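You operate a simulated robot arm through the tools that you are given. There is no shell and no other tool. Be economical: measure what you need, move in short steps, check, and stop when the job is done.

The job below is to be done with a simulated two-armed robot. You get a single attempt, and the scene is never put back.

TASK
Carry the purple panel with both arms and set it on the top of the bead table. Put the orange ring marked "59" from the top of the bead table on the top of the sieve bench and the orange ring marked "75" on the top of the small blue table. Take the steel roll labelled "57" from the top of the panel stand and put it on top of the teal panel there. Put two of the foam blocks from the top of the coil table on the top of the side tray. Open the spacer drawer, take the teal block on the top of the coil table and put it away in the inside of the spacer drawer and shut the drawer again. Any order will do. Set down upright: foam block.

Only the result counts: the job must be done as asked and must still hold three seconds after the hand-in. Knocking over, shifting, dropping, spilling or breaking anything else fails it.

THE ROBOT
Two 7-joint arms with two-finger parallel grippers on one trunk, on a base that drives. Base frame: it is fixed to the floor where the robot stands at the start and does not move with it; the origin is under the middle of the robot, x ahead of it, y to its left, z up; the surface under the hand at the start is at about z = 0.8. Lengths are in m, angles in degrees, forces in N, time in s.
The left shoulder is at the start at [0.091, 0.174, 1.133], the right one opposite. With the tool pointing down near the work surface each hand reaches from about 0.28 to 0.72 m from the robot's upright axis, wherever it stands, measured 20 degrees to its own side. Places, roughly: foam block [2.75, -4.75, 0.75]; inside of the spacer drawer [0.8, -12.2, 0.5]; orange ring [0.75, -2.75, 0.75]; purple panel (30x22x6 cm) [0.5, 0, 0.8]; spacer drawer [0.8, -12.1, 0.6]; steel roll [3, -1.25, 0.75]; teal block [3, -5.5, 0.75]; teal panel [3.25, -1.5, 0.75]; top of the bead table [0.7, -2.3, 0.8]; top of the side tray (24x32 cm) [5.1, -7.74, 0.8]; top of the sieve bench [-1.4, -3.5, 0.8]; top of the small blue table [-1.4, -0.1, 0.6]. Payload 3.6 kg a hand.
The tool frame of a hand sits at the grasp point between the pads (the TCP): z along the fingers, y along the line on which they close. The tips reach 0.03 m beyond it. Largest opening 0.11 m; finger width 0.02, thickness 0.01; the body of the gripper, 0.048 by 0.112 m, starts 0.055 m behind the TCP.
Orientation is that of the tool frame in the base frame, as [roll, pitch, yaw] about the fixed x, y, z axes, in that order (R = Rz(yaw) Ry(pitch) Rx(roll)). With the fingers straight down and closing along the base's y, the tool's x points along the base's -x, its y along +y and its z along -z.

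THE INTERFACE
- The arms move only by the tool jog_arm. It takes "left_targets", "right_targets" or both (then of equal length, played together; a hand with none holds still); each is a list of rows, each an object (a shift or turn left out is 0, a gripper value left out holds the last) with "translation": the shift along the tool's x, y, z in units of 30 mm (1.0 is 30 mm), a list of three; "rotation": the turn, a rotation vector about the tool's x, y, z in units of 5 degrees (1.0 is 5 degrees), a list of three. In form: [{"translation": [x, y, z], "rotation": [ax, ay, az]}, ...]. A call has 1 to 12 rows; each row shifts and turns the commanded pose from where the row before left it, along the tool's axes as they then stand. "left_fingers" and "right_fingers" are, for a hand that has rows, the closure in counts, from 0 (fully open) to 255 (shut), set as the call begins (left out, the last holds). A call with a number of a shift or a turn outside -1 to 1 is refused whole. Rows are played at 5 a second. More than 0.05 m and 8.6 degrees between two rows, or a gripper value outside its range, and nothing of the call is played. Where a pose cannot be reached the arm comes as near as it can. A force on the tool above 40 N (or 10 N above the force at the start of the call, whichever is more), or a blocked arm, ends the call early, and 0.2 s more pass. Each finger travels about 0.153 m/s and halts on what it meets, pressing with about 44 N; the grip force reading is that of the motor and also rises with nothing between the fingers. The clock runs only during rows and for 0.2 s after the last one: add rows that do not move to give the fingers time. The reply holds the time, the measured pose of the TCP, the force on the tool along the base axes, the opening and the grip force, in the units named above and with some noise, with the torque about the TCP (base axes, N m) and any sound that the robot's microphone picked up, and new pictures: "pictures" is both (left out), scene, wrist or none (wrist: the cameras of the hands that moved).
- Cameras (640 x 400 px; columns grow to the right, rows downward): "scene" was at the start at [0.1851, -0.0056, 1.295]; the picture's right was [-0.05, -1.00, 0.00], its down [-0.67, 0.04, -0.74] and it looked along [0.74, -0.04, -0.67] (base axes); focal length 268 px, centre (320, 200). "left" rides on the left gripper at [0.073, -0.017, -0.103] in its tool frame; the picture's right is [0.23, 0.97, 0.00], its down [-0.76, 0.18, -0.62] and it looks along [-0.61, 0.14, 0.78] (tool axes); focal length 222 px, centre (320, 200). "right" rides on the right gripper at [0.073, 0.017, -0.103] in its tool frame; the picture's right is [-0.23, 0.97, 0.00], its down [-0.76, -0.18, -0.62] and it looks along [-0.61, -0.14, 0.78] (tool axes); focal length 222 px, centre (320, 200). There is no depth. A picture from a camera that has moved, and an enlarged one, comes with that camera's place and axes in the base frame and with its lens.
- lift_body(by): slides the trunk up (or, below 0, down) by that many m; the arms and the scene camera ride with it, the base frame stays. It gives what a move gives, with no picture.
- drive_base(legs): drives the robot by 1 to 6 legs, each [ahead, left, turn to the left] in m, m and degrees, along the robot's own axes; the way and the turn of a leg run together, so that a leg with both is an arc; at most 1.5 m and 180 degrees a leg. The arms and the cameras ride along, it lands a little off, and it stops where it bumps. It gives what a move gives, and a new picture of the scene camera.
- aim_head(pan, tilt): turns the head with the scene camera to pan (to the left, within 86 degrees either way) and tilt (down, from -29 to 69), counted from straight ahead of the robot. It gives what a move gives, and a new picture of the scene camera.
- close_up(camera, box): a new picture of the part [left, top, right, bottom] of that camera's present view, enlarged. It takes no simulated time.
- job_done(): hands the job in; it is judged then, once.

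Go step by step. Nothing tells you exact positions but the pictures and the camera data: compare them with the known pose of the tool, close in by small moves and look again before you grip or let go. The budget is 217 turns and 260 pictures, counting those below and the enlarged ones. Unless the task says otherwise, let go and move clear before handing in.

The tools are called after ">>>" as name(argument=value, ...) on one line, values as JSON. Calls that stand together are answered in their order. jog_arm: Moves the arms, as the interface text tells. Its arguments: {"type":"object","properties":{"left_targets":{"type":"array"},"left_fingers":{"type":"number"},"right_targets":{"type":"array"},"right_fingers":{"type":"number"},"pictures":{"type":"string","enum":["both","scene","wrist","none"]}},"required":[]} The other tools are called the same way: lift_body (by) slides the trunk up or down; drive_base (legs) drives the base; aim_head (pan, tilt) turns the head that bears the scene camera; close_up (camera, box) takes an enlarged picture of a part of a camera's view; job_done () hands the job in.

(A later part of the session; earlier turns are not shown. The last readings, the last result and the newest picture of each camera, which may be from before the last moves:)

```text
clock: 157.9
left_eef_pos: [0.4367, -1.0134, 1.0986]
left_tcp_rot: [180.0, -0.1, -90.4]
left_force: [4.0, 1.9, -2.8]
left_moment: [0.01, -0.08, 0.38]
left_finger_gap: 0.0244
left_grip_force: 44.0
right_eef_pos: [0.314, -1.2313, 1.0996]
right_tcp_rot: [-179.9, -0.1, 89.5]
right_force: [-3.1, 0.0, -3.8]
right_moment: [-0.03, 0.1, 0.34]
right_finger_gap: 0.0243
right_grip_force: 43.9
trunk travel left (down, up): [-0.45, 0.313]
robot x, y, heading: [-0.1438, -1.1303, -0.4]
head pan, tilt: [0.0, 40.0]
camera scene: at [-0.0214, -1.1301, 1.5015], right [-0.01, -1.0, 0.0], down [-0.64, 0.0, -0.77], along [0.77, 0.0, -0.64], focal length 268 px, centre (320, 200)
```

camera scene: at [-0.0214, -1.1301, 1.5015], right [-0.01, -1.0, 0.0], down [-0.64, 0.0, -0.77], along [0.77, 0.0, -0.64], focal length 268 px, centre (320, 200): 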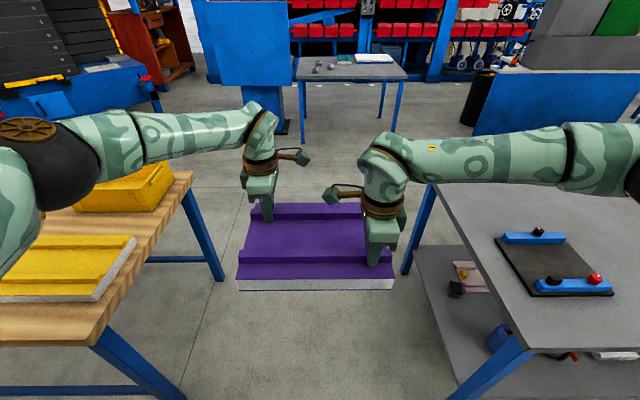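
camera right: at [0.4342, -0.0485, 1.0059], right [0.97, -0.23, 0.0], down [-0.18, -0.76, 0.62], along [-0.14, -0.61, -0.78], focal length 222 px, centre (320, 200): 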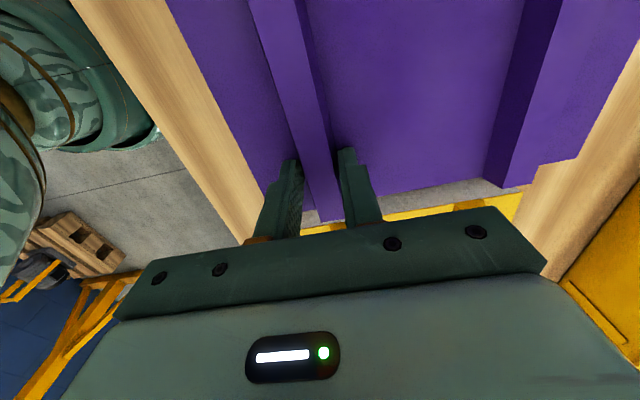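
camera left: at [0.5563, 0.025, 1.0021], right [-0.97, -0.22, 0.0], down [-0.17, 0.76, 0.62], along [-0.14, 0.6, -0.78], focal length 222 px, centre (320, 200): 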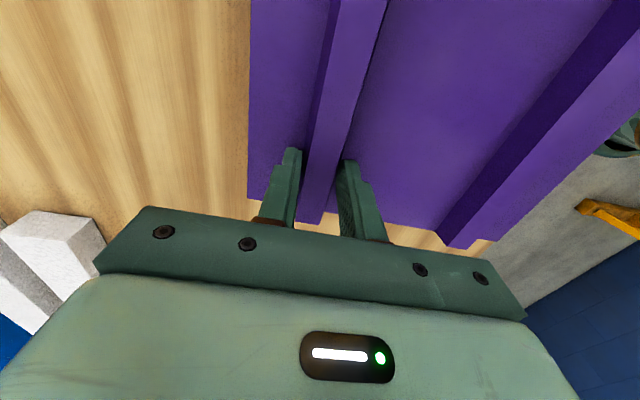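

>>> drive_base(legs=[[0, -1.07, 0.4], [0.1, 0, 0]])

```text
clock: 164.2
left_eef_pos: [0.5398, -2.0839, 1.0982]
left_tcp_rot: [180.0, -0.1, -89.6]
left_force: [3.0, -1.5, -3.0]
left_moment: [0.03, -0.09, 0.36]
left_finger_gap: 0.0244
left_grip_force: 43.8
right_eef_pos: [0.4211, -2.3023, 1.099]
right_tcp_rot: [-179.8, 0.0, 90.5]
right_force: [-2.1, 2.9, -3.4]
right_moment: [-0.08, 0.1, 0.34]
right_finger_gap: 0.024
right_grip_force: 44.5
trunk travel left (down, up): [-0.45, 0.313]
robot x, y, heading: [-0.036, -2.2058, 0.7]
head pan, tilt: [0.0, 40.0]
camera scene: at [0.0834, -2.2059, 1.5014], right [0.01, -1.0, 0.0], down [-0.64, -0.01, -0.77], along [0.76, 0.01, -0.64], focal length 268 px, centre (320, 200)
```

scene: 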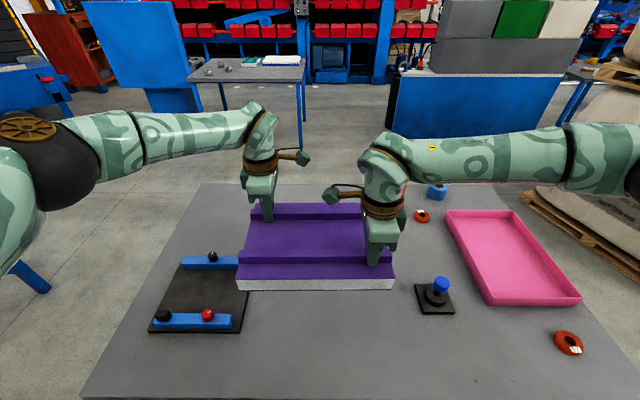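

The panel is over the free area with about 6 cm to the pad and 14 cm to the press. Lowering the trunk, then the arms until contact.

>>> lift_body(by=-0.2)

>>> jog_arm(left_targets=[{"translation": [0, 0, 0.5]}, {"translation": [0, 0, 0.5]}, {"translation": [0, 0, 0.2]}], right_targets=[{"translation": [0, 0, 0.5]}, {"translation": [0, 0, 0.5]}, {"translation": [0, 0, 0.2]}])

```text
clock: 166.3
left_eef_pos: [0.5389, -2.0826, 0.9004]
left_tcp_rot: [-179.8, -0.2, -89.5]
left_force: [2.3, -1.3, -2.7]
left_moment: [-0.32, -0.07, 0.43]
left_finger_gap: 0.0242
left_grip_force: 44.2
right_eef_pos: [0.4189, -2.3019, 0.9007]
right_tcp_rot: [180.0, 0.0, 90.5]
right_force: [-3.4, 1.7, -3.7]
right_moment: [0.19, 0.16, 0.44]
right_finger_gap: 0.0243
right_grip_force: 44.4
trunk travel left (down, up): [-0.25, 0.513]
robot x, y, heading: [-0.0371, -2.2022, 0.4]
head pan, tilt: [0.0, 40.0]
```

```text
clock: 167.1
left_eef_pos: [0.5401, -2.0836, 0.8637]
left_tcp_rot: [-179.9, -0.1, -89.5]
left_force: [3.6, 3.3, -3.5]
left_moment: [-0.63, -0.1, 0.1]
left_finger_gap: 0.0242
left_grip_force: 43.9
right_eef_pos: [0.4197, -2.3016, 0.8637]
right_tcp_rot: [-179.9, 0.1, 90.4]
right_force: [-3.5, -4.6, -3.0]
right_moment: [0.58, 0.09, 0.2]
right_finger_gap: 0.0241
right_grip_force: 43.8
trunk travel left (down, up): [-0.25, 0.513]
robot x, y, heading: [-0.0374, -2.2104, 0.6]
head pan, tilt: [0.0, 40.0]
camera scene: at [0.1516, -2.2053, 1.2983], right [0.01, -1.0, 0.0], down [-0.64, -0.01, -0.77], along [0.77, 0.01, -0.64], focal length 268 px, centre (320, 200)
camera right: at [0.4365, -2.2298, 0.9675], right [0.98, -0.22, 0.0], down [-0.17, -0.76, 0.62], along [-0.14, -0.61, -0.78], focal length 222 px, centre (320, 200)
camera left: at [0.5579, -2.1557, 0.9661], right [-0.97, -0.24, 0.0], down [-0.19, 0.76, 0.62], along [-0.15, 0.6, -0.78], focal length 222 px, centre (320, 200)
```

scene: 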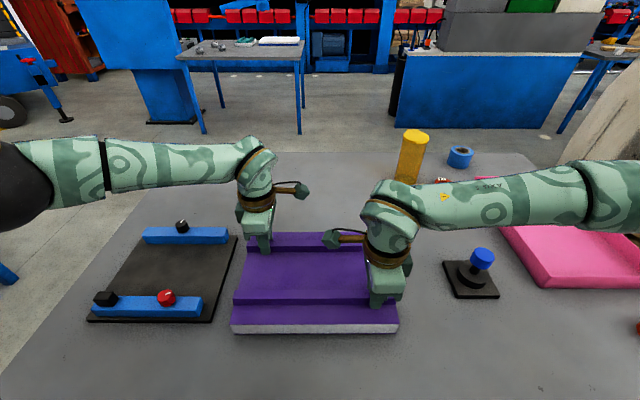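
right: 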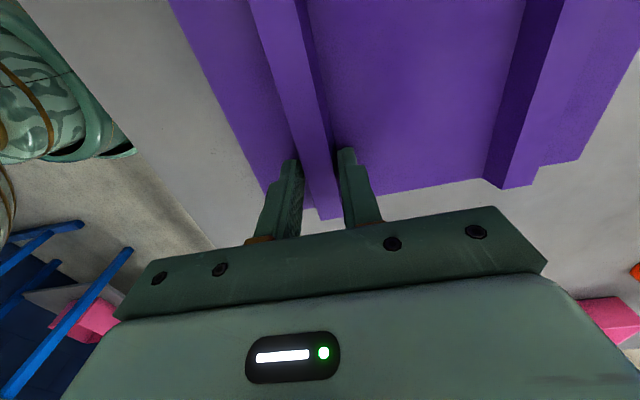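
left: 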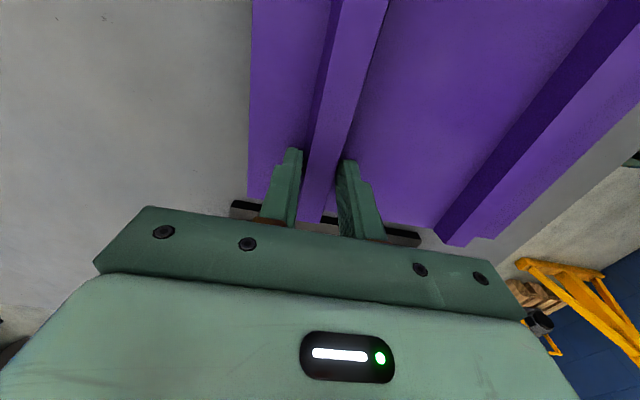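

>>> jog_arm(left_targets=[{"translation": [0, 0, 0.15]}, {"translation": [0, 0, 0.12]}, {"translation": [0, 0, 0.1]}, {"translation": [0, 0, 0.08]}], right_targets=[{"translation": [0, 0, 0.15]}, {"translation": [0, 0, 0.12]}, {"translation": [0, 0, 0.1]}, {"translation": [0, 0, 0.08]}], pictures="none")

```text
clock: 168.1
left_eef_pos: [0.539, -2.0842, 0.8519]
left_tcp_rot: [-179.8, -0.2, -89.5]
left_force: [4.4, 4.1, 15.0]
left_moment: [0.42, 0.02, 0.16]
left_finger_gap: 0.0239
left_grip_force: 44.4
right_eef_pos: [0.4196, -2.3032, 0.8526]
right_tcp_rot: [179.8, 0.0, 90.6]
right_force: [0.8, -1.8, 1.7]
right_moment: [-0.66, 0.1, 0.3]
right_finger_gap: 0.0241
right_grip_force: 43.8
trunk travel left (down, up): [-0.25, 0.513]
robot x, y, heading: [-0.0358, -2.206, 0.4]
head pan, tilt: [0.0, 40.0]
```

Contact on the left side; the right settles with 2 mm more. Then release and rise.

>>> jog_arm(right_targets=[{"translation": [0, 0, 0.05]}, {}], pictures="none")

>>> jog_arm(left_targets=[{}, {}, {}], right_targets=[{}, {}, {}], left_fingers=150, right_fingers=150, pictures="none")

>>> jog_arm(left_targets=[{"translation": [0, 0, -0.5]}, {"translation": [0, 0, -1]}, {"translation": [0, 0, -1]}, {"translation": [0, 0, -1]}, {"translation": [0, 0, -1]}, {"translation": [0, 0.8, -0.8]}, {"translation": [0, 0.8, -0.8]}, {"translation": [0, 0.8, -0.8]}, {"translation": [0, 0.8, -0.8]}, {"translation": [0, 0.8, -0.8]}, {"translation": [0, 0.8, -0.8]}, {"translation": [0, 0.8, 0]}], right_targets=[{"translation": [0, 0, -0.5]}, {"translation": [0, 0, -1]}, {"translation": [0, 0, -1]}, {"translation": [0, 0, -1]}, {"translation": [0, 0, -1]}, {"translation": [-0.2, -0.3, -0.8]}, {"translation": [-0.2, -0.3, -0.8]}, {"translation": [-0.2, -0.3, -0.8]}, {"translation": [-0.2, -0.3, -0.8]}, {"translation": [-0.2, -0.3, -0.8]}, {"translation": [-0.2, -0.3, -0.8]}, {"translation": [-0.2, 0, 0]}], pictures="scene")

```text
clock: 168.7
left_eef_pos: [0.5388, -2.0822, 0.852]
left_tcp_rot: [-179.6, -0.3, -89.4]
left_force: [16.0, 4.6, 11.0]
left_moment: [-0.5, -0.54, 0.48]
left_finger_gap: 0.0238
left_grip_force: 44.2
right_eef_pos: [0.4189, -2.3028, 0.8518]
right_tcp_rot: [179.6, -0.1, 90.5]
right_force: [-1.5, -7.2, 36.5]
right_moment: [-0.66, 0.17, 0.51]
right_finger_gap: 0.0241
right_grip_force: 44.3
trunk travel left (down, up): [-0.25, 0.513]
robot x, y, heading: [-0.0342, -2.204, 0.2]
head pan, tilt: [0.0, 40.0]
```

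```text
clock: 169.5
left_eef_pos: [0.538, -2.0818, 0.8506]
left_tcp_rot: [-179.9, -0.1, -89.4]
left_force: [-0.2, -2.2, 4.6]
left_moment: [-0.04, 0.18, 0.06]
left_finger_gap: 0.0453
left_grip_force: 0.2
right_eef_pos: [0.4182, -2.3012, 0.8494]
right_tcp_rot: [179.9, 0.1, 90.4]
right_force: [3.9, 5.3, 19.3]
right_moment: [0.15, 0.33, -0.1]
right_finger_gap: 0.0432
right_grip_force: 0.0
trunk travel left (down, up): [-0.25, 0.513]
robot x, y, heading: [-0.0389, -2.2061, 0.7]
head pan, tilt: [0.0, 40.0]
```

```text
clock: 172.1
left_eef_pos: [0.3682, -2.0837, 1.1282]
left_tcp_rot: [-180.0, -0.1, -89.4]
left_force: [0.8, 1.0, 0.1]
left_moment: [0.02, -0.01, 0.0]
left_finger_gap: 0.045
left_grip_force: 0.1
right_eef_pos: [0.3652, -2.3457, 1.1286]
right_tcp_rot: [-180.0, 0.0, 90.5]
right_force: [0.1, -0.3, 0.0]
right_moment: [0.02, -0.03, 0.01]
right_finger_gap: 0.0453
right_grip_force: 0.1
trunk travel left (down, up): [-0.25, 0.513]
robot x, y, heading: [-0.0368, -2.2032, 0.6]
head pan, tilt: [0.0, 40.0]
camera scene: at [0.151, -2.2053, 1.2984], right [0.01, -1.0, 0.0], down [-0.64, -0.01, -0.77], along [0.77, 0.01, -0.64], focal length 268 px, centre (320, 200)
```

scene: 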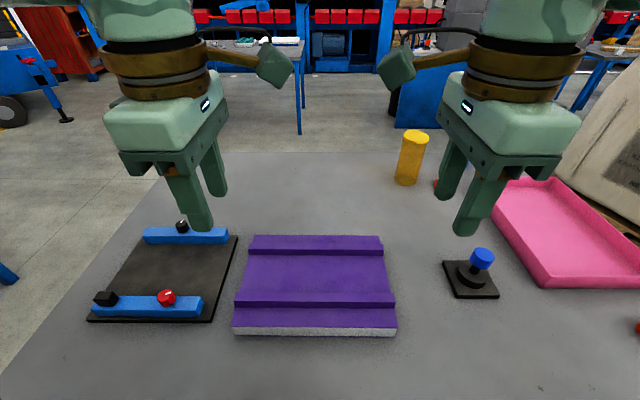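

The purple panel is on the bead table. I'll turn the hands back to normal and head through the gap between the tables to the panel stand.

>>> jog_arm(left_targets=[{"rotation": [0, 0, 1]}, {"rotation": [0, 0, 1]}, {"rotation": [0, 0, 1]}, {"rotation": [0, 0, 1]}, {"rotation": [0, 0, 1]}, {"rotation": [0, 0, 1]}, {"rotation": [0, 0, 1]}, {"rotation": [0, 0, 1]}, {"rotation": [0, 0, 1]}], right_targets=[{"rotation": [0, 0, -1]}, {"rotation": [0, 0, -1]}, {"rotation": [0, 0, -1]}, {"rotation": [0, 0, -1]}, {"rotation": [0, 0, -1]}, {"rotation": [0, 0, -1]}, {"rotation": [0, 0, -1]}, {"rotation": [0, 0, -1]}, {"rotation": [0, 0, -1]}], pictures="none")

>>> jog_arm(left_targets=[{"rotation": [0, 0, 1]}, {"rotation": [0, 0, 1]}, {"rotation": [0, 0, 1]}, {"rotation": [0, 0, 1]}, {"rotation": [0, 0, 1]}, {"rotation": [0, 0, 1]}, {"rotation": [0, 0, 1]}, {"rotation": [0, 0, 1]}, {"rotation": [0, 0, 1]}], right_targets=[{"rotation": [0, 0, -1]}, {"rotation": [0, 0, -1]}, {"rotation": [0, 0, -1]}, {"rotation": [0, 0, -1]}, {"rotation": [0, 0, -1]}, {"rotation": [0, 0, -1]}, {"rotation": [0, 0, -1]}, {"rotation": [0, 0, -1]}, {"rotation": [0, 0, -1]}], left_fingers=0, right_fingers=0, pictures="none")

>>> drive_base(legs=[[-0.15, 0, -0.6], [0, 1.08, 0], [1.0, 0, 0]])

```text
clock: 174.1
left_eef_pos: [0.3697, -2.0836, 1.1283]
left_tcp_rot: [-179.8, -0.1, -134.8]
left_force: [0.0, -0.3, 0.1]
left_moment: [-0.01, 0.01, -0.03]
left_finger_gap: 0.0452
left_grip_force: 0.1
right_eef_pos: [0.3656, -2.3458, 1.1259]
right_tcp_rot: [-180.0, 0.0, 135.6]
right_force: [1.2, 0.5, 0.4]
right_moment: [0.02, 0.04, -0.01]
right_finger_gap: 0.0453
right_grip_force: 0.0
trunk travel left (down, up): [-0.25, 0.513]
robot x, y, heading: [-0.0373, -2.209, 0.8]
head pan, tilt: [0.0, 40.0]
```

```text
clock: 176.1
left_eef_pos: [0.3711, -2.0834, 1.1293]
left_tcp_rot: [-180.0, 0.0, -179.6]
left_force: [0.1, 0.2, 0.1]
left_moment: [-0.01, 0.02, 0.0]
left_finger_gap: 0.1099
left_grip_force: 0.1
right_eef_pos: [0.367, -2.3451, 1.1259]
right_tcp_rot: [179.9, 0.1, -179.4]
right_force: [-0.5, 0.3, 0.3]
right_moment: [-0.01, 0.0, -0.03]
right_finger_gap: 0.11
right_grip_force: 0.0
trunk travel left (down, up): [-0.25, 0.513]
robot x, y, heading: [-0.0333, -2.2045, 0.6]
head pan, tilt: [0.0, 40.0]
```

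```text
clock: 187.5
left_eef_pos: [1.2277, -0.9789, 1.1284]
left_tcp_rot: [-179.8, 0.0, -178.8]
left_force: [-0.4, 0.6, 0.3]
left_moment: [-0.01, 0.0, 0.01]
left_finger_gap: 0.1101
left_grip_force: 0.0
right_eef_pos: [1.2263, -1.2399, 1.128]
right_tcp_rot: [-179.9, -0.1, -178.9]
right_force: [0.9, 0.8, 0.0]
right_moment: [0.02, -0.02, -0.01]
right_finger_gap: 0.11
right_grip_force: 0.1
trunk travel left (down, up): [-0.25, 0.513]
robot x, y, heading: [0.8218, -1.1092, 1.3]
head pan, tilt: [0.0, 40.0]
camera scene: at [1.0089, -1.1039, 1.2984], right [0.02, -1.0, 0.0], down [-0.64, -0.01, -0.77], along [0.77, 0.02, -0.64], focal length 268 px, centre (320, 200)
```

scene: 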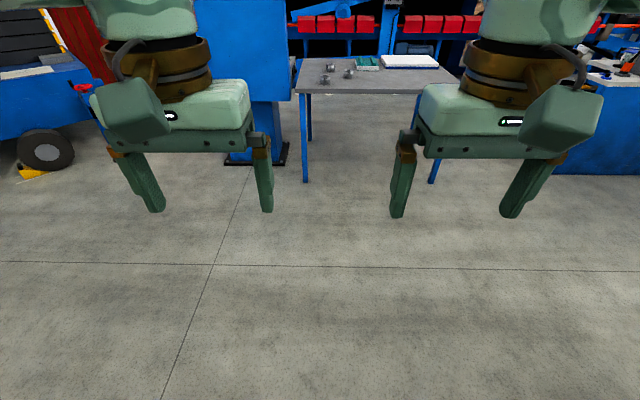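

>>> drive_base(legs=[[1.45, -0.2, -1.3]])

```text
clock: 194.7
left_eef_pos: [2.6744, -1.2029, 1.1286]
left_tcp_rot: [-179.9, 0.1, 178.5]
left_force: [-0.4, 0.6, 0.1]
left_moment: [-0.01, -0.02, -0.02]
left_finger_gap: 0.11
left_grip_force: 0.1
right_eef_pos: [2.6623, -1.4623, 1.1274]
right_tcp_rot: [-180.0, 0.0, 178.7]
right_force: [1.1, 0.4, 0.1]
right_moment: [0.0, -0.02, 0.02]
right_finger_gap: 0.1101
right_grip_force: 0.1
trunk travel left (down, up): [-0.25, 0.513]
robot x, y, heading: [2.264, -1.3112, -1.4]
head pan, tilt: [0.0, 40.0]
camera scene: at [2.4518, -1.316, 1.2984], right [-0.02, -1.0, 0.0], down [-0.64, 0.02, -0.77], along [0.77, -0.02, -0.64], focal length 268 px, centre (320, 200)
```

scene: 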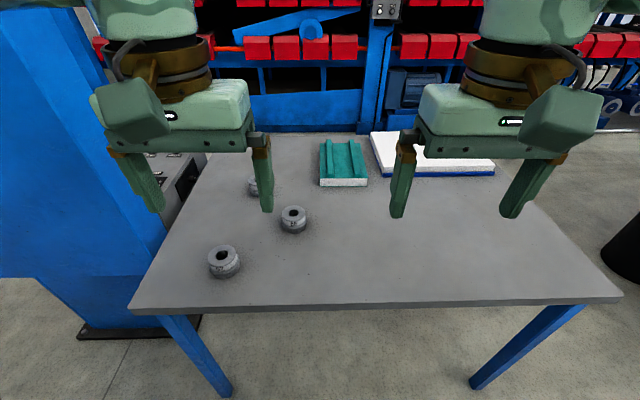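

>>> close_up(camera="scene", box=[190, 125, 390, 285])

```text
2.50 times, centred on (290, 205) of scene
camera zoom: at [2.4518, -1.316, 1.2984], right [-0.02, -1.0, 0.0], down [-0.64, 0.02, -0.77], along [0.77, -0.02, -0.64], focal length 669 px, centre (395, 188)
```

zoom: 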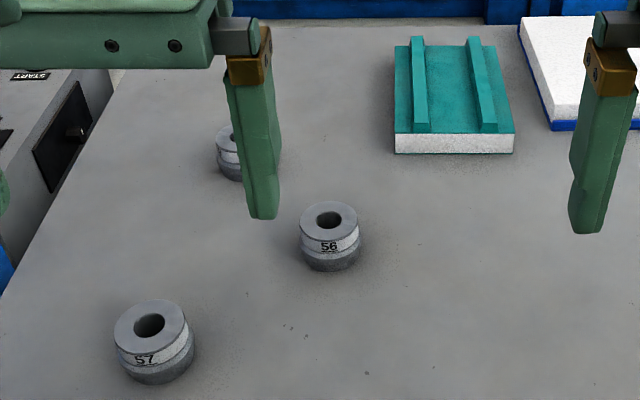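

Roll "57" is the near-left one, about (2.86, -1.095). Left hand goes above it.

>>> jog_arm(left_targets=[{"translation": [-0.77, 0.43, 0.85]}, {"translation": [-0.77, 0.43, 0.85]}, {"translation": [-0.77, 0.43, 0.85]}, {"translation": [-0.77, 0.43, 0.85]}, {"translation": [-0.77, 0.43, 0.85]}, {"translation": [-0.77, 0.43, 0.85]}, {"translation": [-0.77, 0.43, 0.85]}, {"translation": [-0.77, 0.43, 0.85]}])

```text
clock: 196.5
left_eef_pos: [2.8649, -1.1034, 0.9235]
left_tcp_rot: [-179.9, 0.0, 178.5]
left_force: [-1.0, -0.6, -0.3]
left_moment: [0.01, 0.01, 0.02]
left_finger_gap: 0.1098
left_grip_force: 0.1
right_eef_pos: [2.6626, -1.4626, 1.1265]
right_tcp_rot: [-179.9, -0.1, 178.7]
right_force: [0.7, 0.1, -0.6]
right_moment: [0.0, 0.03, 0.04]
right_finger_gap: 0.1102
right_grip_force: 0.0
trunk travel left (down, up): [-0.25, 0.513]
robot x, y, heading: [2.2623, -1.3083, -1.5]
head pan, tilt: [0.0, 40.0]
camera scene: at [2.4523, -1.3157, 1.2982], right [-0.02, -1.0, 0.0], down [-0.64, 0.02, -0.77], along [0.77, -0.02, -0.64], focal length 268 px, centre (320, 200)
camera left: at [2.7923, -1.1186, 1.027], right [-0.2, 0.98, 0.0], down [0.77, 0.16, 0.62], along [0.61, 0.12, -0.78], focal length 222 px, centre (320, 200)
```

scene: 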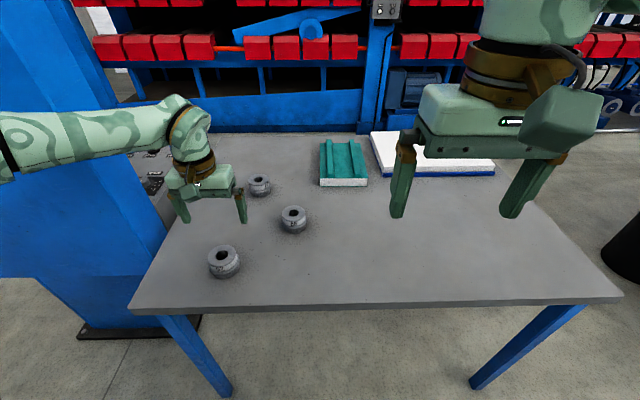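
left: 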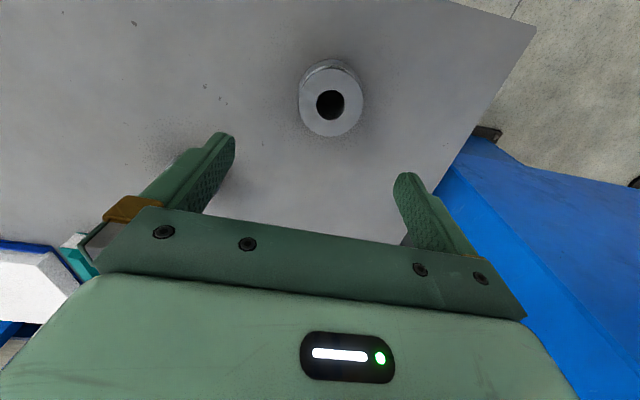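

Triangulated: roll 57 at (2.848, -1.099), top z≈0.81. Centring and lowering.

>>> jog_arm(left_targets=[{"translation": [0.56, 0.15, 0.5]}, {"translation": [0, 0, 0.9]}, {"translation": [0, 0, 0.9]}, {"translation": [0, 0, 0.7]}, {"translation": [0, 0, 0.3]}, {}], pictures="wrist")

```text
clock: 197.9
left_eef_pos: [2.8452, -1.1, 0.8253]
left_tcp_rot: [-179.9, 0.1, 178.5]
left_force: [-0.5, 0.9, -0.3]
left_moment: [0.01, 0.02, -0.01]
left_finger_gap: 0.11
left_grip_force: 0.0
right_eef_pos: [2.663, -1.4621, 1.1284]
right_tcp_rot: [-180.0, 0.0, 178.6]
right_force: [0.0, 0.9, -0.9]
right_moment: [0.03, 0.0, -0.03]
right_finger_gap: 0.1101
right_grip_force: 0.0
trunk travel left (down, up): [-0.25, 0.513]
robot x, y, heading: [2.2642, -1.3112, -1.5]
head pan, tilt: [0.0, 40.0]
camera left: at [2.7746, -1.1154, 0.9276], right [-0.2, 0.98, 0.0], down [0.77, 0.16, 0.62], along [0.61, 0.12, -0.78], focal length 222 px, centre (320, 200)
```

left: 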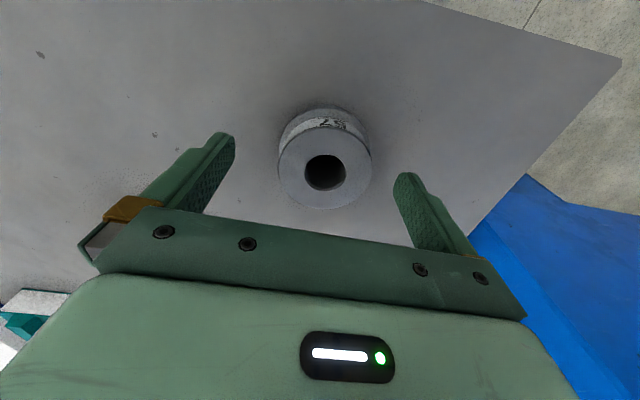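

>>> jog_arm(left_targets=[{"translation": [0, 0.05, 0.25]}, {"translation": [0, 0, 0.2]}, {"translation": [0, 0, 0.15]}, {"translation": [0, 0, 0.1]}], pictures="none")

>>> jog_arm(left_targets=[{}, {}, {}, {}], left_fingers=255, pictures="none")

>>> jog_arm(left_targets=[{"translation": [0, 0, -0.2]}, {"translation": [0, 0, -0.3]}, {"translation": [0, 0, -0.5]}, {"translation": [0, 0, -0.5]}, {"translation": [0, 0, -0.5]}], pictures="both")

```text
clock: 198.9
left_eef_pos: [2.8477, -1.0986, 0.8054]
left_tcp_rot: [-179.9, -0.1, 178.5]
left_force: [-0.8, 0.0, -0.6]
left_moment: [0.01, 0.01, -0.02]
left_finger_gap: 0.1097
left_grip_force: 0.1
right_eef_pos: [2.663, -1.463, 1.1274]
right_tcp_rot: [-179.9, 0.0, 178.5]
right_force: [-0.5, -0.2, 0.3]
right_moment: [0.02, 0.0, 0.01]
right_finger_gap: 0.11
right_grip_force: 0.1
trunk travel left (down, up): [-0.25, 0.513]
robot x, y, heading: [2.264, -1.3127, -1.5]
head pan, tilt: [0.0, 40.0]
```

```text
clock: 199.9
left_eef_pos: [2.8468, -1.0982, 0.8056]
left_tcp_rot: [-179.9, -0.1, 178.5]
left_force: [-0.2, 0.6, 0.6]
left_moment: [0.21, -0.13, 0.02]
left_finger_gap: 0.0666
left_grip_force: 44.0
right_eef_pos: [2.6619, -1.4637, 1.1273]
right_tcp_rot: [179.9, 0.0, 178.6]
right_force: [0.5, 0.2, 0.3]
right_moment: [-0.01, 0.0, 0.01]
right_finger_gap: 0.1098
right_grip_force: 0.1
trunk travel left (down, up): [-0.25, 0.513]
robot x, y, heading: [2.2654, -1.3067, -1.4]
head pan, tilt: [0.0, 40.0]
```

```text
clock: 201.1
left_eef_pos: [2.8466, -1.0976, 0.8643]
left_tcp_rot: [-179.9, 0.0, 178.6]
left_force: [-0.2, -0.7, -3.2]
left_moment: [-0.02, 0.03, 0.01]
left_finger_gap: 0.0663
left_grip_force: 44.1
right_eef_pos: [2.6616, -1.4619, 1.1265]
right_tcp_rot: [-180.0, 0.0, 178.6]
right_force: [0.0, -0.7, 0.3]
right_moment: [-0.02, -0.01, 0.02]
right_finger_gap: 0.1101
right_grip_force: 0.0
trunk travel left (down, up): [-0.25, 0.513]
robot x, y, heading: [2.2635, -1.3134, -1.0]
head pan, tilt: [0.0, 40.0]
camera scene: at [2.4517, -1.3158, 1.2984], right [-0.02, -1.0, 0.0], down [-0.64, 0.02, -0.77], along [0.77, -0.02, -0.64], focal length 268 px, centre (320, 200)
camera left: at [2.7748, -1.1138, 0.9667], right [-0.2, 0.98, 0.0], down [0.77, 0.16, 0.62], along [0.61, 0.12, -0.78], focal length 222 px, centre (320, 200)
```

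scene: 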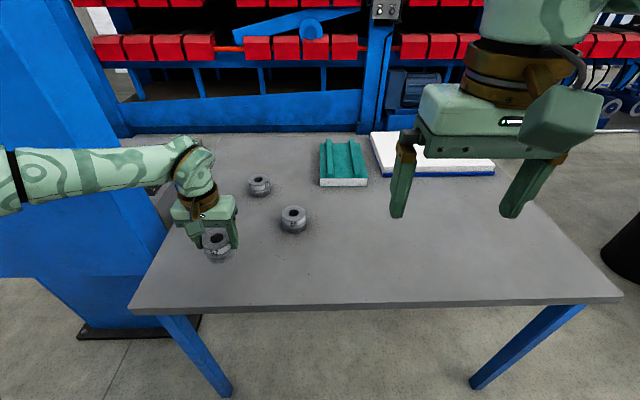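
left: 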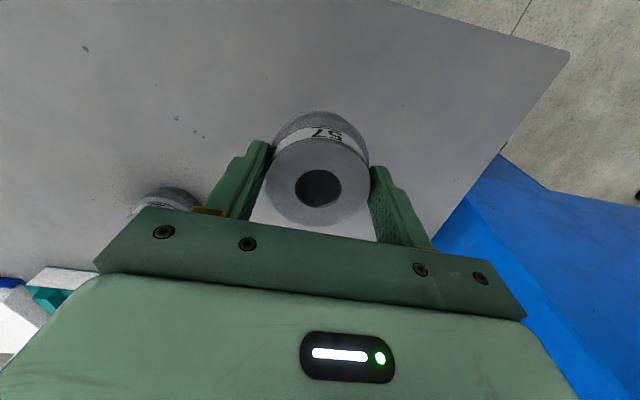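

The roll is held. The teal panel (x≈3.16–3.41, y≈-1.33…-1.49) is too far from this side, so I'll tuck the arm and go round to the back of the stand. First a look at the passage on the right.

>>> jog_arm(left_targets=[{"translation": [0, 0, -1]}, {"translation": [0.5, 0, -1]}, {"translation": [0.8, -0.4, -0.95]}, {"translation": [0.8, -0.4, -0.95]}, {"translation": [0.8, -0.4, -0.95]}, {"translation": [0.8, -0.4, -0.95]}, {"translation": [0.8, -0.4, -0.95]}, {"translation": [0.8, -0.4, -0.95]}, {"translation": [0.7, -0.4, -0.95]}], pictures="none")

>>> drive_base(legs=[[-0.2, 0, 0], [0, -1.1, 1.0]])

>>> aim_head(pan=-5, tilt=30)

```text
clock: 203.1
left_eef_pos: [2.6617, -1.1778, 1.1236]
left_tcp_rot: [-179.9, -0.1, 178.6]
left_force: [-0.5, -0.1, -3.3]
left_moment: [0.02, 0.02, 0.01]
left_finger_gap: 0.0663
left_grip_force: 44.1
right_eef_pos: [2.6616, -1.463, 1.1274]
right_tcp_rot: [-180.0, 0.0, 178.7]
right_force: [-0.1, -0.9, 0.0]
right_moment: [0.01, 0.0, 0.03]
right_finger_gap: 0.1101
right_grip_force: 0.1
trunk travel left (down, up): [-0.25, 0.513]
robot x, y, heading: [2.2681, -1.3112, -1.1]
head pan, tilt: [0.0, 40.0]
```

```text
clock: 209.9
left_eef_pos: [2.4412, -2.2449, 1.124]
left_tcp_rot: [-179.9, 0.0, 179.1]
left_force: [-0.2, 0.1, -3.4]
left_moment: [0.02, 0.0, 0.02]
left_finger_gap: 0.0662
left_grip_force: 43.7
right_eef_pos: [2.4444, -2.5318, 1.1281]
right_tcp_rot: [180.0, 0.0, 179.3]
right_force: [-1.1, 0.3, -0.4]
right_moment: [0.03, -0.03, -0.03]
right_finger_gap: 0.1097
right_grip_force: 0.1
trunk travel left (down, up): [-0.25, 0.513]
robot x, y, heading: [2.0441, -2.3801, -0.5]
head pan, tilt: [0.0, 40.0]
camera scene: at [2.2317, -2.3869, 1.2984], right [-0.01, -1.0, 0.0], down [-0.64, 0.01, -0.77], along [0.77, -0.01, -0.64], focal length 268 px, centre (320, 200)
```

scene: 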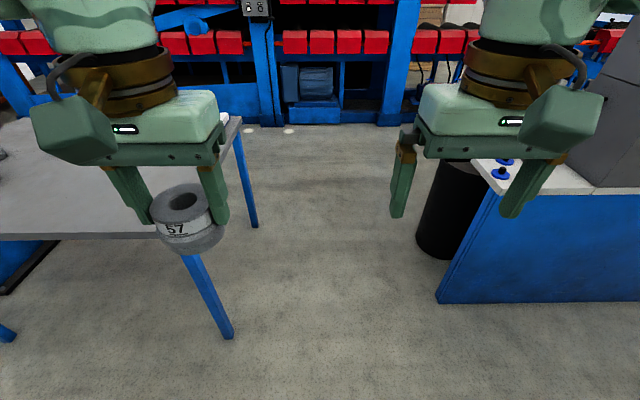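

```text
clock: 210.6
left_eef_pos: [2.4412, -2.2459, 1.124]
left_tcp_rot: [-179.9, -0.1, 179.2]
left_force: [-0.3, -0.4, -3.4]
left_moment: [0.01, -0.02, -0.03]
left_finger_gap: 0.0663
left_grip_force: 44.0
right_eef_pos: [2.4438, -2.5308, 1.1272]
right_tcp_rot: [180.0, 0.0, 179.3]
right_force: [-0.2, 0.5, -0.3]
right_moment: [0.0, -0.02, 0.0]
right_finger_gap: 0.1101
right_grip_force: 0.0
trunk travel left (down, up): [-0.25, 0.513]
robot x, y, heading: [2.0418, -2.3801, -0.6]
head pan, tilt: [-5.0, 30.0]
camera scene: at [2.2367, -2.3944, 1.3137], right [-0.1, -0.99, 0.0], down [-0.5, 0.05, -0.87], along [0.86, -0.09, -0.5], focal length 268 px, centre (320, 200)
```

scene: 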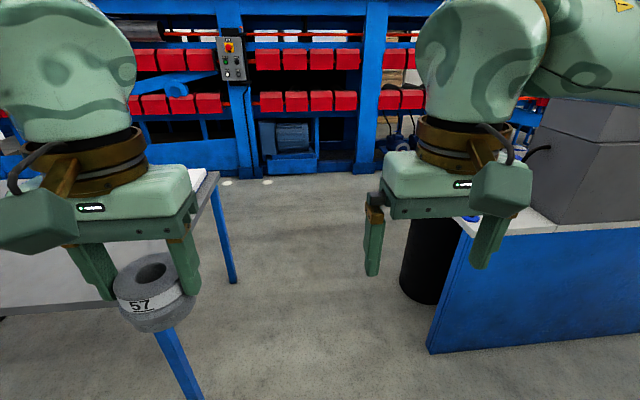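

The corridor (y≈-1.97…-3.0) is wide enough; I'll go through it sideways facing the stand, keeping the elbows clear of the boxes on the right.

>>> drive_base(legs=[[0, -0.03, 90.6], [0, -1.0, 0]])

>>> aim_head(pan=-50, tilt=35)

```text
clock: 219.5
left_eef_pos: [2.912, -2.0166, 1.1244]
left_tcp_rot: [-179.9, 0.0, -90.7]
left_force: [-0.4, 0.3, -2.6]
left_moment: [-0.03, 0.0, -0.03]
left_finger_gap: 0.0661
left_grip_force: 43.9
right_eef_pos: [3.1982, -2.0132, 1.1269]
right_tcp_rot: [180.0, 0.0, -90.7]
right_force: [-0.9, 0.0, 0.1]
right_moment: [-0.03, -0.02, 0.02]
right_finger_gap: 0.1098
right_grip_force: 0.0
trunk travel left (down, up): [-0.25, 0.513]
robot x, y, heading: [3.0503, -2.4112, 89.5]
head pan, tilt: [-5.0, 30.0]
camera scene: at [3.0614, -2.2215, 1.3137], right [1.0, -0.1, 0.0], down [-0.05, -0.5, -0.87], along [0.08, 0.86, -0.5], focal length 268 px, centre (320, 200)
```

scene: 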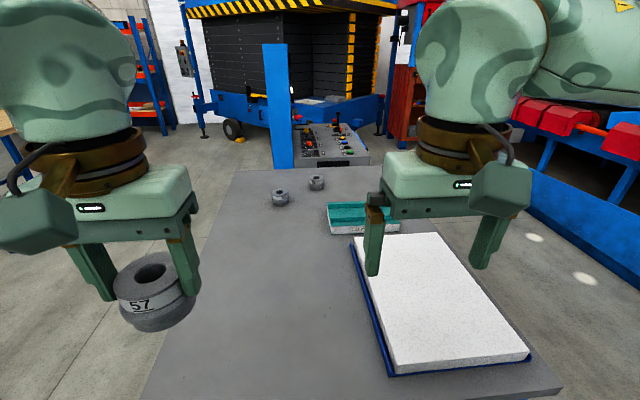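

```text
clock: 220.7
left_eef_pos: [2.913, -2.0165, 1.1244]
left_tcp_rot: [-179.8, 0.0, -90.6]
left_force: [-0.3, 0.5, -3.3]
left_moment: [-0.03, 0.04, -0.04]
left_finger_gap: 0.0663
left_grip_force: 43.8
right_eef_pos: [3.1989, -2.0112, 1.1279]
right_tcp_rot: [179.9, -0.1, -90.6]
right_force: [0.5, -0.6, -0.5]
right_moment: [0.04, 0.06, 0.01]
right_finger_gap: 0.11
right_grip_force: 0.0
trunk travel left (down, up): [-0.25, 0.513]
robot x, y, heading: [3.0517, -2.4101, 89.4]
head pan, tilt: [-50.0, 35.0]
camera scene: at [3.1201, -2.2556, 1.306], right [0.63, -0.77, 0.0], down [-0.44, -0.36, -0.82], along [0.63, 0.52, -0.57], focal length 268 px, centre (320, 200)
```

scene: 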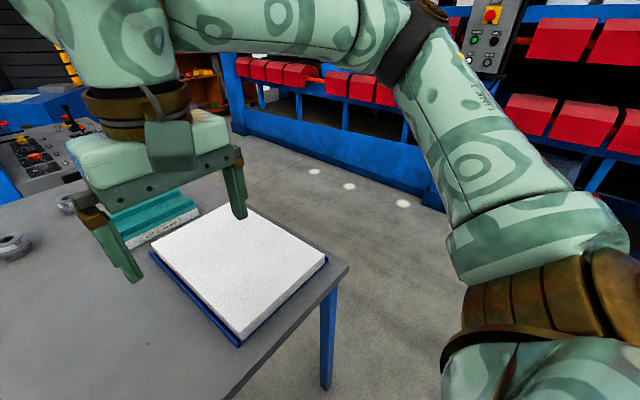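

>>> drive_base(legs=[[0, -1.0, 0.5], [1.17, 0, 0], [0, 0, 90]])

>>> aim_head(pan=0, tilt=42)

```text
clock: 235.0
left_eef_pos: [3.6186, -1.3793, 1.1235]
left_tcp_rot: [-179.9, 0.0, -1.9]
left_force: [-0.2, 0.4, -3.6]
left_moment: [0.0, -0.02, 0.05]
left_finger_gap: 0.066
left_grip_force: 43.9
right_eef_pos: [3.6212, -1.0924, 1.1282]
right_tcp_rot: [179.9, 0.0, -1.8]
right_force: [0.1, -0.8, -0.6]
right_moment: [0.01, 0.0, 0.0]
right_finger_gap: 0.11
right_grip_force: 0.1
trunk travel left (down, up): [-0.25, 0.513]
robot x, y, heading: [4.014, -1.2523, 178.5]
head pan, tilt: [-50.0, 35.0]
camera scene: at [3.8615, -1.1778, 1.306], right [0.79, 0.62, 0.0], down [0.36, -0.45, -0.82], along [-0.51, 0.64, -0.57], focal length 268 px, centre (320, 200)
```

scene: 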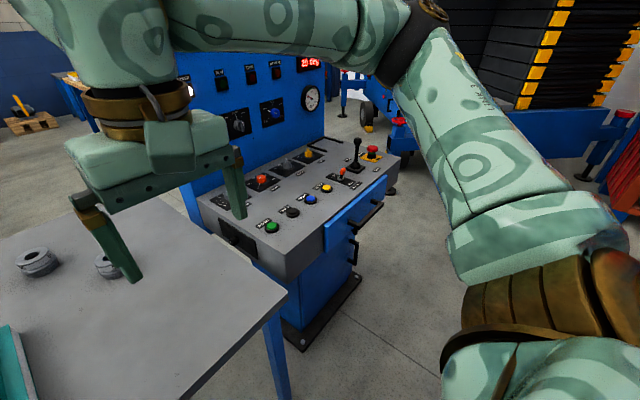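

```text
clock: 236.2
left_eef_pos: [3.6185, -1.3799, 1.1233]
left_tcp_rot: [-179.9, 0.0, -1.8]
left_force: [0.0, -0.6, -2.7]
left_moment: [-0.01, -0.01, 0.0]
left_finger_gap: 0.0662
left_grip_force: 44.6
right_eef_pos: [3.6215, -1.0934, 1.1281]
right_tcp_rot: [-180.0, 0.0, -1.8]
right_force: [0.5, -0.6, -0.2]
right_moment: [-0.01, 0.0, -0.01]
right_finger_gap: 0.1102
right_grip_force: 0.1
trunk travel left (down, up): [-0.25, 0.513]
robot x, y, heading: [4.016, -1.2465, 178.2]
head pan, tilt: [0.0, 42.0]
camera scene: at [3.8324, -1.2442, 1.2954], right [0.03, 1.0, 0.0], down [0.67, -0.02, -0.74], along [-0.74, 0.02, -0.67], focal length 268 px, centre (320, 200)
```

scene: 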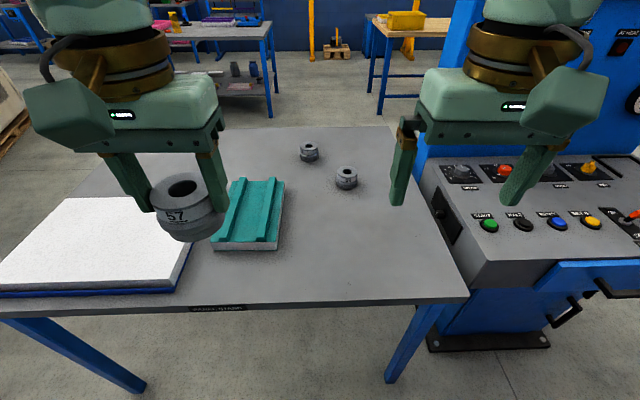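

>>> drive_base(legs=[[0.14, 0, 1.8]])

>>> close_up(camera="scene", box=[180, 160, 340, 280])

```text
clock: 237.5
left_eef_pos: [3.481, -1.3902, 1.1235]
left_tcp_rot: [-179.9, 0.0, 0.1]
left_force: [-0.5, 0.6, -3.3]
left_moment: [0.01, -0.04, -0.03]
left_finger_gap: 0.0662
left_grip_force: 43.1
right_eef_pos: [3.4744, -1.1042, 1.1267]
right_tcp_rot: [179.9, -0.1, 0.2]
right_force: [0.2, -0.9, -0.5]
right_moment: [-0.03, -0.02, -0.02]
right_finger_gap: 0.1098
right_grip_force: 0.0
trunk travel left (down, up): [-0.25, 0.513]
robot x, y, heading: [3.8765, -1.2471, -179.9]
head pan, tilt: [0.0, 42.0]
camera scene: at [3.6896, -1.2487, 1.2952], right [0.0, 1.0, 0.0], down [0.67, 0.0, -0.74], along [-0.74, 0.0, -0.67], focal length 268 px, centre (320, 200)
```

scene: 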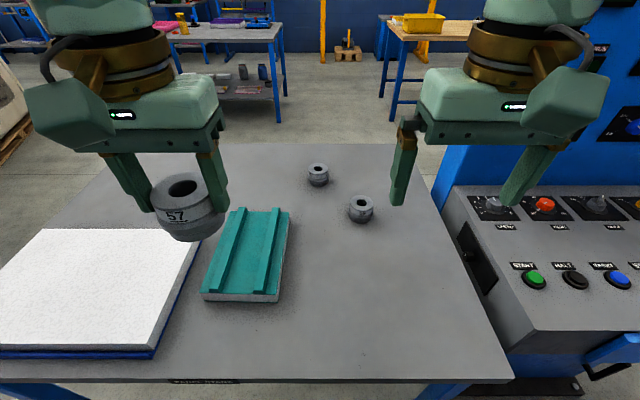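

```text
3.33 times, centred on (260, 220) of scene
camera zoom: at [3.6896, -1.2487, 1.2952], right [0.0, 1.0, 0.0], down [0.67, 0.0, -0.74], along [-0.74, 0.0, -0.67], focal length 892 px, centre (520, 133)
```

zoom: 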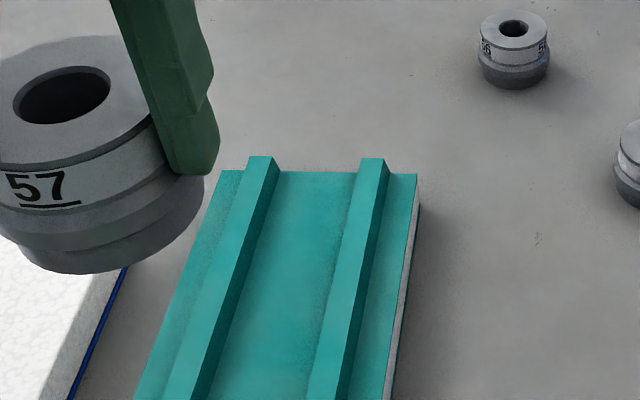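

From here the two ribs show a gap (~6.5 cm) almost equal to the roll's diameter (6.6 cm), so I'd rather rest the roll centred on one rib — the right one at y≈-1.363. Moving above it to measure with the wrist camera.

>>> jog_arm(left_targets=[{"translation": [-0.75, -0.11, 0.75]}, {"translation": [-0.75, -0.11, 0.75]}, {"translation": [-0.75, -0.11, 0.75]}, {"translation": [-0.75, -0.11, 0.75]}, {"translation": [-0.75, -0.11, 0.75]}, {"translation": [-0.75, -0.11, 0.75]}, {"translation": [-0.75, -0.11, 0.75]}, {"translation": [-0.75, -0.11, 0.75]}])

```text
clock: 239.3
left_eef_pos: [3.3003, -1.3639, 0.9437]
left_tcp_rot: [-179.9, -0.2, 0.0]
left_force: [-0.1, 1.0, -2.9]
left_moment: [0.0, -0.02, -0.01]
left_finger_gap: 0.0665
left_grip_force: 44.5
right_eef_pos: [3.4745, -1.1048, 1.1268]
right_tcp_rot: [-180.0, 0.0, 0.2]
right_force: [-0.2, 0.4, -0.1]
right_moment: [0.0, 0.01, -0.01]
right_finger_gap: 0.1102
right_grip_force: 0.0
trunk travel left (down, up): [-0.25, 0.513]
robot x, y, heading: [3.8772, -1.248, -179.6]
head pan, tilt: [0.0, 42.0]
camera scene: at [3.6903, -1.2483, 1.2952], right [0.0, 1.0, 0.0], down [0.67, 0.0, -0.74], along [-0.74, 0.0, -0.67], focal length 268 px, centre (320, 200)
camera left: at [3.3735, -1.347, 1.0464], right [0.23, -0.97, 0.0], down [-0.76, -0.18, 0.62], along [-0.61, -0.14, -0.78], focal length 222 px, centre (320, 200)
```

scene: 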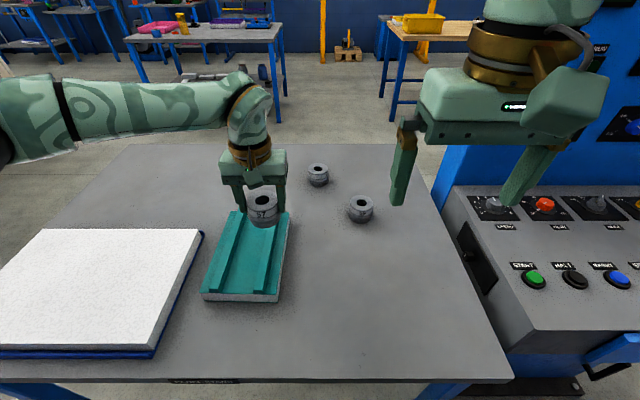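
left: 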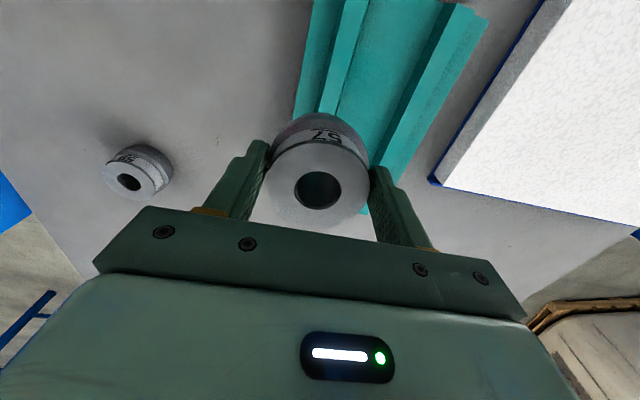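

>>> close_up(camera="left", box=[260, 0, 500, 150])

>>> close_up(camera="scene", box=[190, 180, 310, 310])

```text
2.67 times, centred on (380, 75) of left
camera zoom: at [3.3735, -1.347, 1.0464], right [0.23, -0.97, 0.0], down [-0.76, -0.18, 0.62], along [-0.61, -0.14, -0.78], focal length 592 px, centre (160, 533)
```

zoom: 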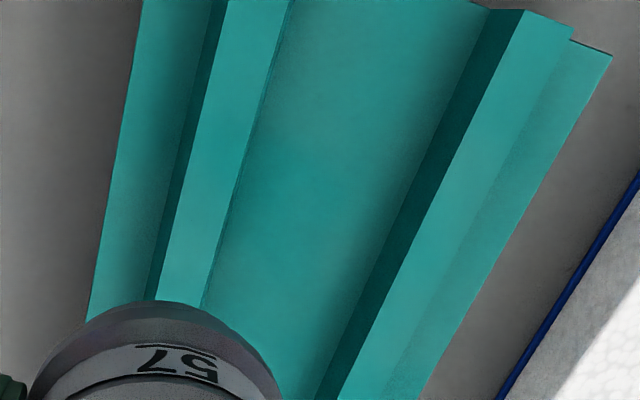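

```text
3.08 times, centred on (250, 245) of scene
camera zoom: at [3.6903, -1.2483, 1.2952], right [0.0, 1.0, 0.0], down [0.67, 0.0, -0.74], along [-0.74, 0.0, -0.67], focal length 824 px, centre (535, 62)
```

zoom: 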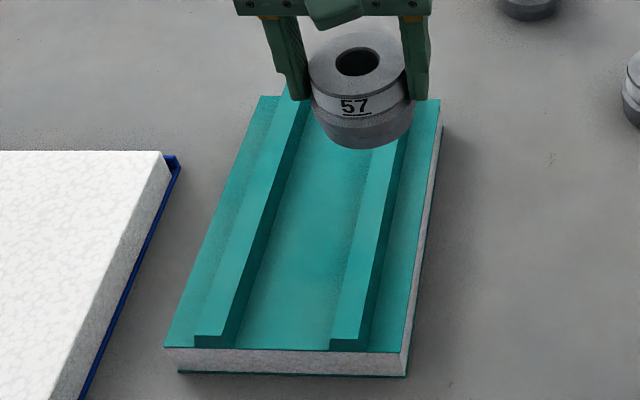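

Rib centre measured y≈-1.368, rib top z≈0.818. Shifting 4 mm and lowering to contact.

>>> jog_arm(left_targets=[{"translation": [0, 0.14, 0.6]}, {"translation": [0, 0, 0.8]}, {"translation": [0, 0, 0.8]}, {"translation": [0, 0, 0.4]}, {}])

```text
clock: 240.5
left_eef_pos: [3.3003, -1.3688, 0.8649]
left_tcp_rot: [-179.9, 0.0, 0.1]
left_force: [0.4, -0.2, -3.4]
left_moment: [0.01, -0.06, 0.03]
left_finger_gap: 0.0664
left_grip_force: 44.2
right_eef_pos: [3.4747, -1.1055, 1.1275]
right_tcp_rot: [-179.9, 0.0, 0.2]
right_force: [-0.5, -0.1, 0.5]
right_moment: [0.02, -0.03, -0.03]
right_finger_gap: 0.1101
right_grip_force: 0.1
trunk travel left (down, up): [-0.25, 0.513]
robot x, y, heading: [3.8777, -1.247, -179.8]
head pan, tilt: [0.0, 42.0]
camera scene: at [3.6911, -1.2486, 1.2954], right [0.0, 1.0, 0.0], down [0.67, 0.0, -0.74], along [-0.74, 0.0, -0.67], focal length 268 px, centre (320, 200)
camera left: at [3.3741, -1.3523, 0.968], right [0.23, -0.97, 0.0], down [-0.76, -0.18, 0.62], along [-0.61, -0.14, -0.78], focal length 222 px, centre (320, 200)
```

scene: 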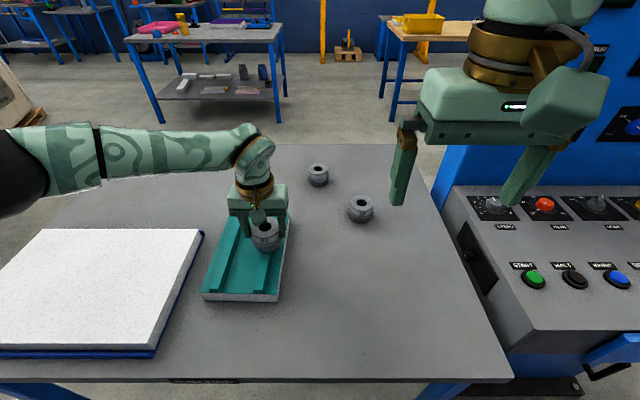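
left: 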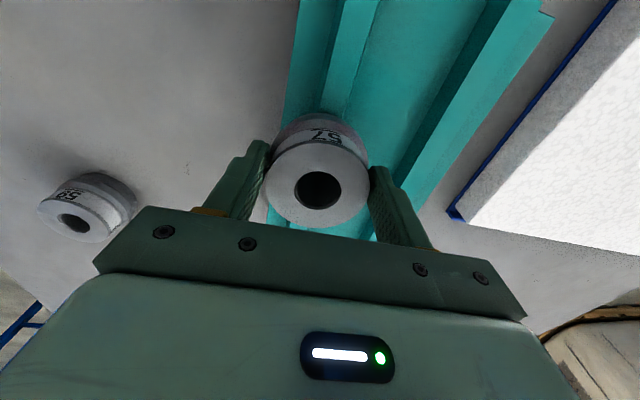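

>>> close_up(camera="scene", box=[210, 180, 300, 260])

>>> jog_arm(left_targets=[{"translation": [0, 0, 0.12]}, {"translation": [0, 0, 0.1]}, {"translation": [0, 0, 0.1]}], pictures="none")

```text
5.00 times, centred on (255, 220) of scene
camera zoom: at [3.6911, -1.2486, 1.2954], right [0.0, 1.0, 0.0], down [0.67, 0.0, -0.74], along [-0.74, 0.0, -0.67], focal length 1338 px, centre (645, 100)
```

zoom: 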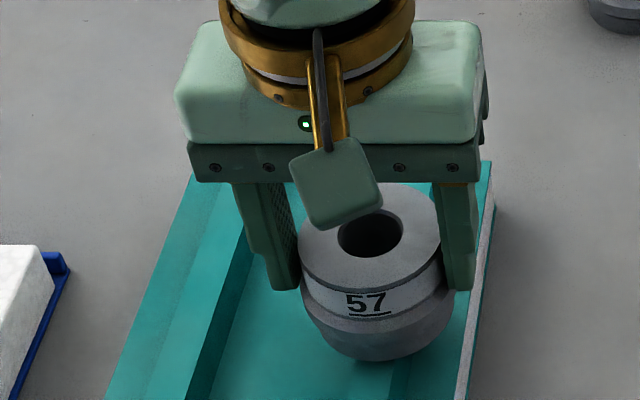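

```text
clock: 241.3
left_eef_pos: [3.3018, -1.3703, 0.8563]
left_tcp_rot: [-179.8, 0.1, 0.0]
left_force: [0.2, -1.1, 1.2]
left_moment: [-0.09, 0.14, 0.04]
left_finger_gap: 0.0663
left_grip_force: 44.2
right_eef_pos: [3.4754, -1.1049, 1.1278]
right_tcp_rot: [-180.0, -0.1, 0.1]
right_force: [0.8, -1.0, 0.5]
right_moment: [0.03, -0.03, 0.03]
right_finger_gap: 0.1099
right_grip_force: 0.0
trunk travel left (down, up): [-0.25, 0.513]
robot x, y, heading: [3.8755, -1.2478, -179.9]
head pan, tilt: [0.0, 42.0]
```

>>> jog_arm(left_targets=[{"translation": [0, 0, 0.06]}, {}], pictures="wrist")

```text
clock: 241.9
left_eef_pos: [3.3016, -1.3678, 0.8561]
left_tcp_rot: [-179.7, 0.4, 0.1]
left_force: [-4.1, -3.2, 24.0]
left_moment: [-0.37, -0.47, -0.12]
left_finger_gap: 0.0661
left_grip_force: 43.8
right_eef_pos: [3.4777, -1.1054, 1.1281]
right_tcp_rot: [-180.0, 0.1, 0.1]
right_force: [-0.5, -0.4, 0.3]
right_moment: [-0.02, 0.0, 0.03]
right_finger_gap: 0.11
right_grip_force: 0.1
trunk travel left (down, up): [-0.25, 0.513]
robot x, y, heading: [3.8765, -1.2452, -179.5]
head pan, tilt: [0.0, 42.0]
camera left: at [3.3758, -1.3523, 0.9593], right [0.23, -0.97, 0.0], down [-0.76, -0.18, 0.63], along [-0.61, -0.14, -0.78], focal length 222 px, centre (320, 200)
```

left: 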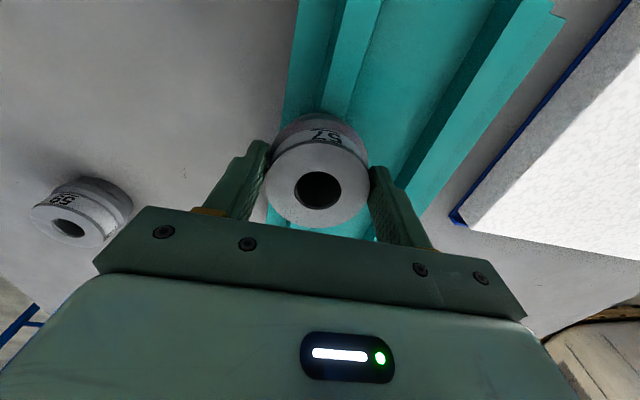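

The roll rests on the rib, centred within ~2 mm. I'll shift 1 mm, relieve the pressing force and open.

>>> jog_arm(left_targets=[{"translation": [0, 0, -0.1]}, {"translation": [0, 0.05, 0]}, {"translation": [0, 0, 0.05]}, {}], pictures="none")

```text
clock: 242.9
left_eef_pos: [3.3017, -1.369, 0.8567]
left_tcp_rot: [-179.9, 0.1, 0.1]
left_force: [-5.4, 3.5, 19.4]
left_moment: [-0.03, 0.48, -0.19]
left_finger_gap: 0.0662
left_grip_force: 43.8
right_eef_pos: [3.4769, -1.1042, 1.1281]
right_tcp_rot: [-180.0, 0.3, 0.1]
right_force: [0.0, 0.1, -0.8]
right_moment: [-0.02, 0.02, 0.0]
right_finger_gap: 0.11
right_grip_force: 0.1
trunk travel left (down, up): [-0.25, 0.513]
robot x, y, heading: [3.8744, -1.2497, -179.9]
head pan, tilt: [0.0, 42.0]
```

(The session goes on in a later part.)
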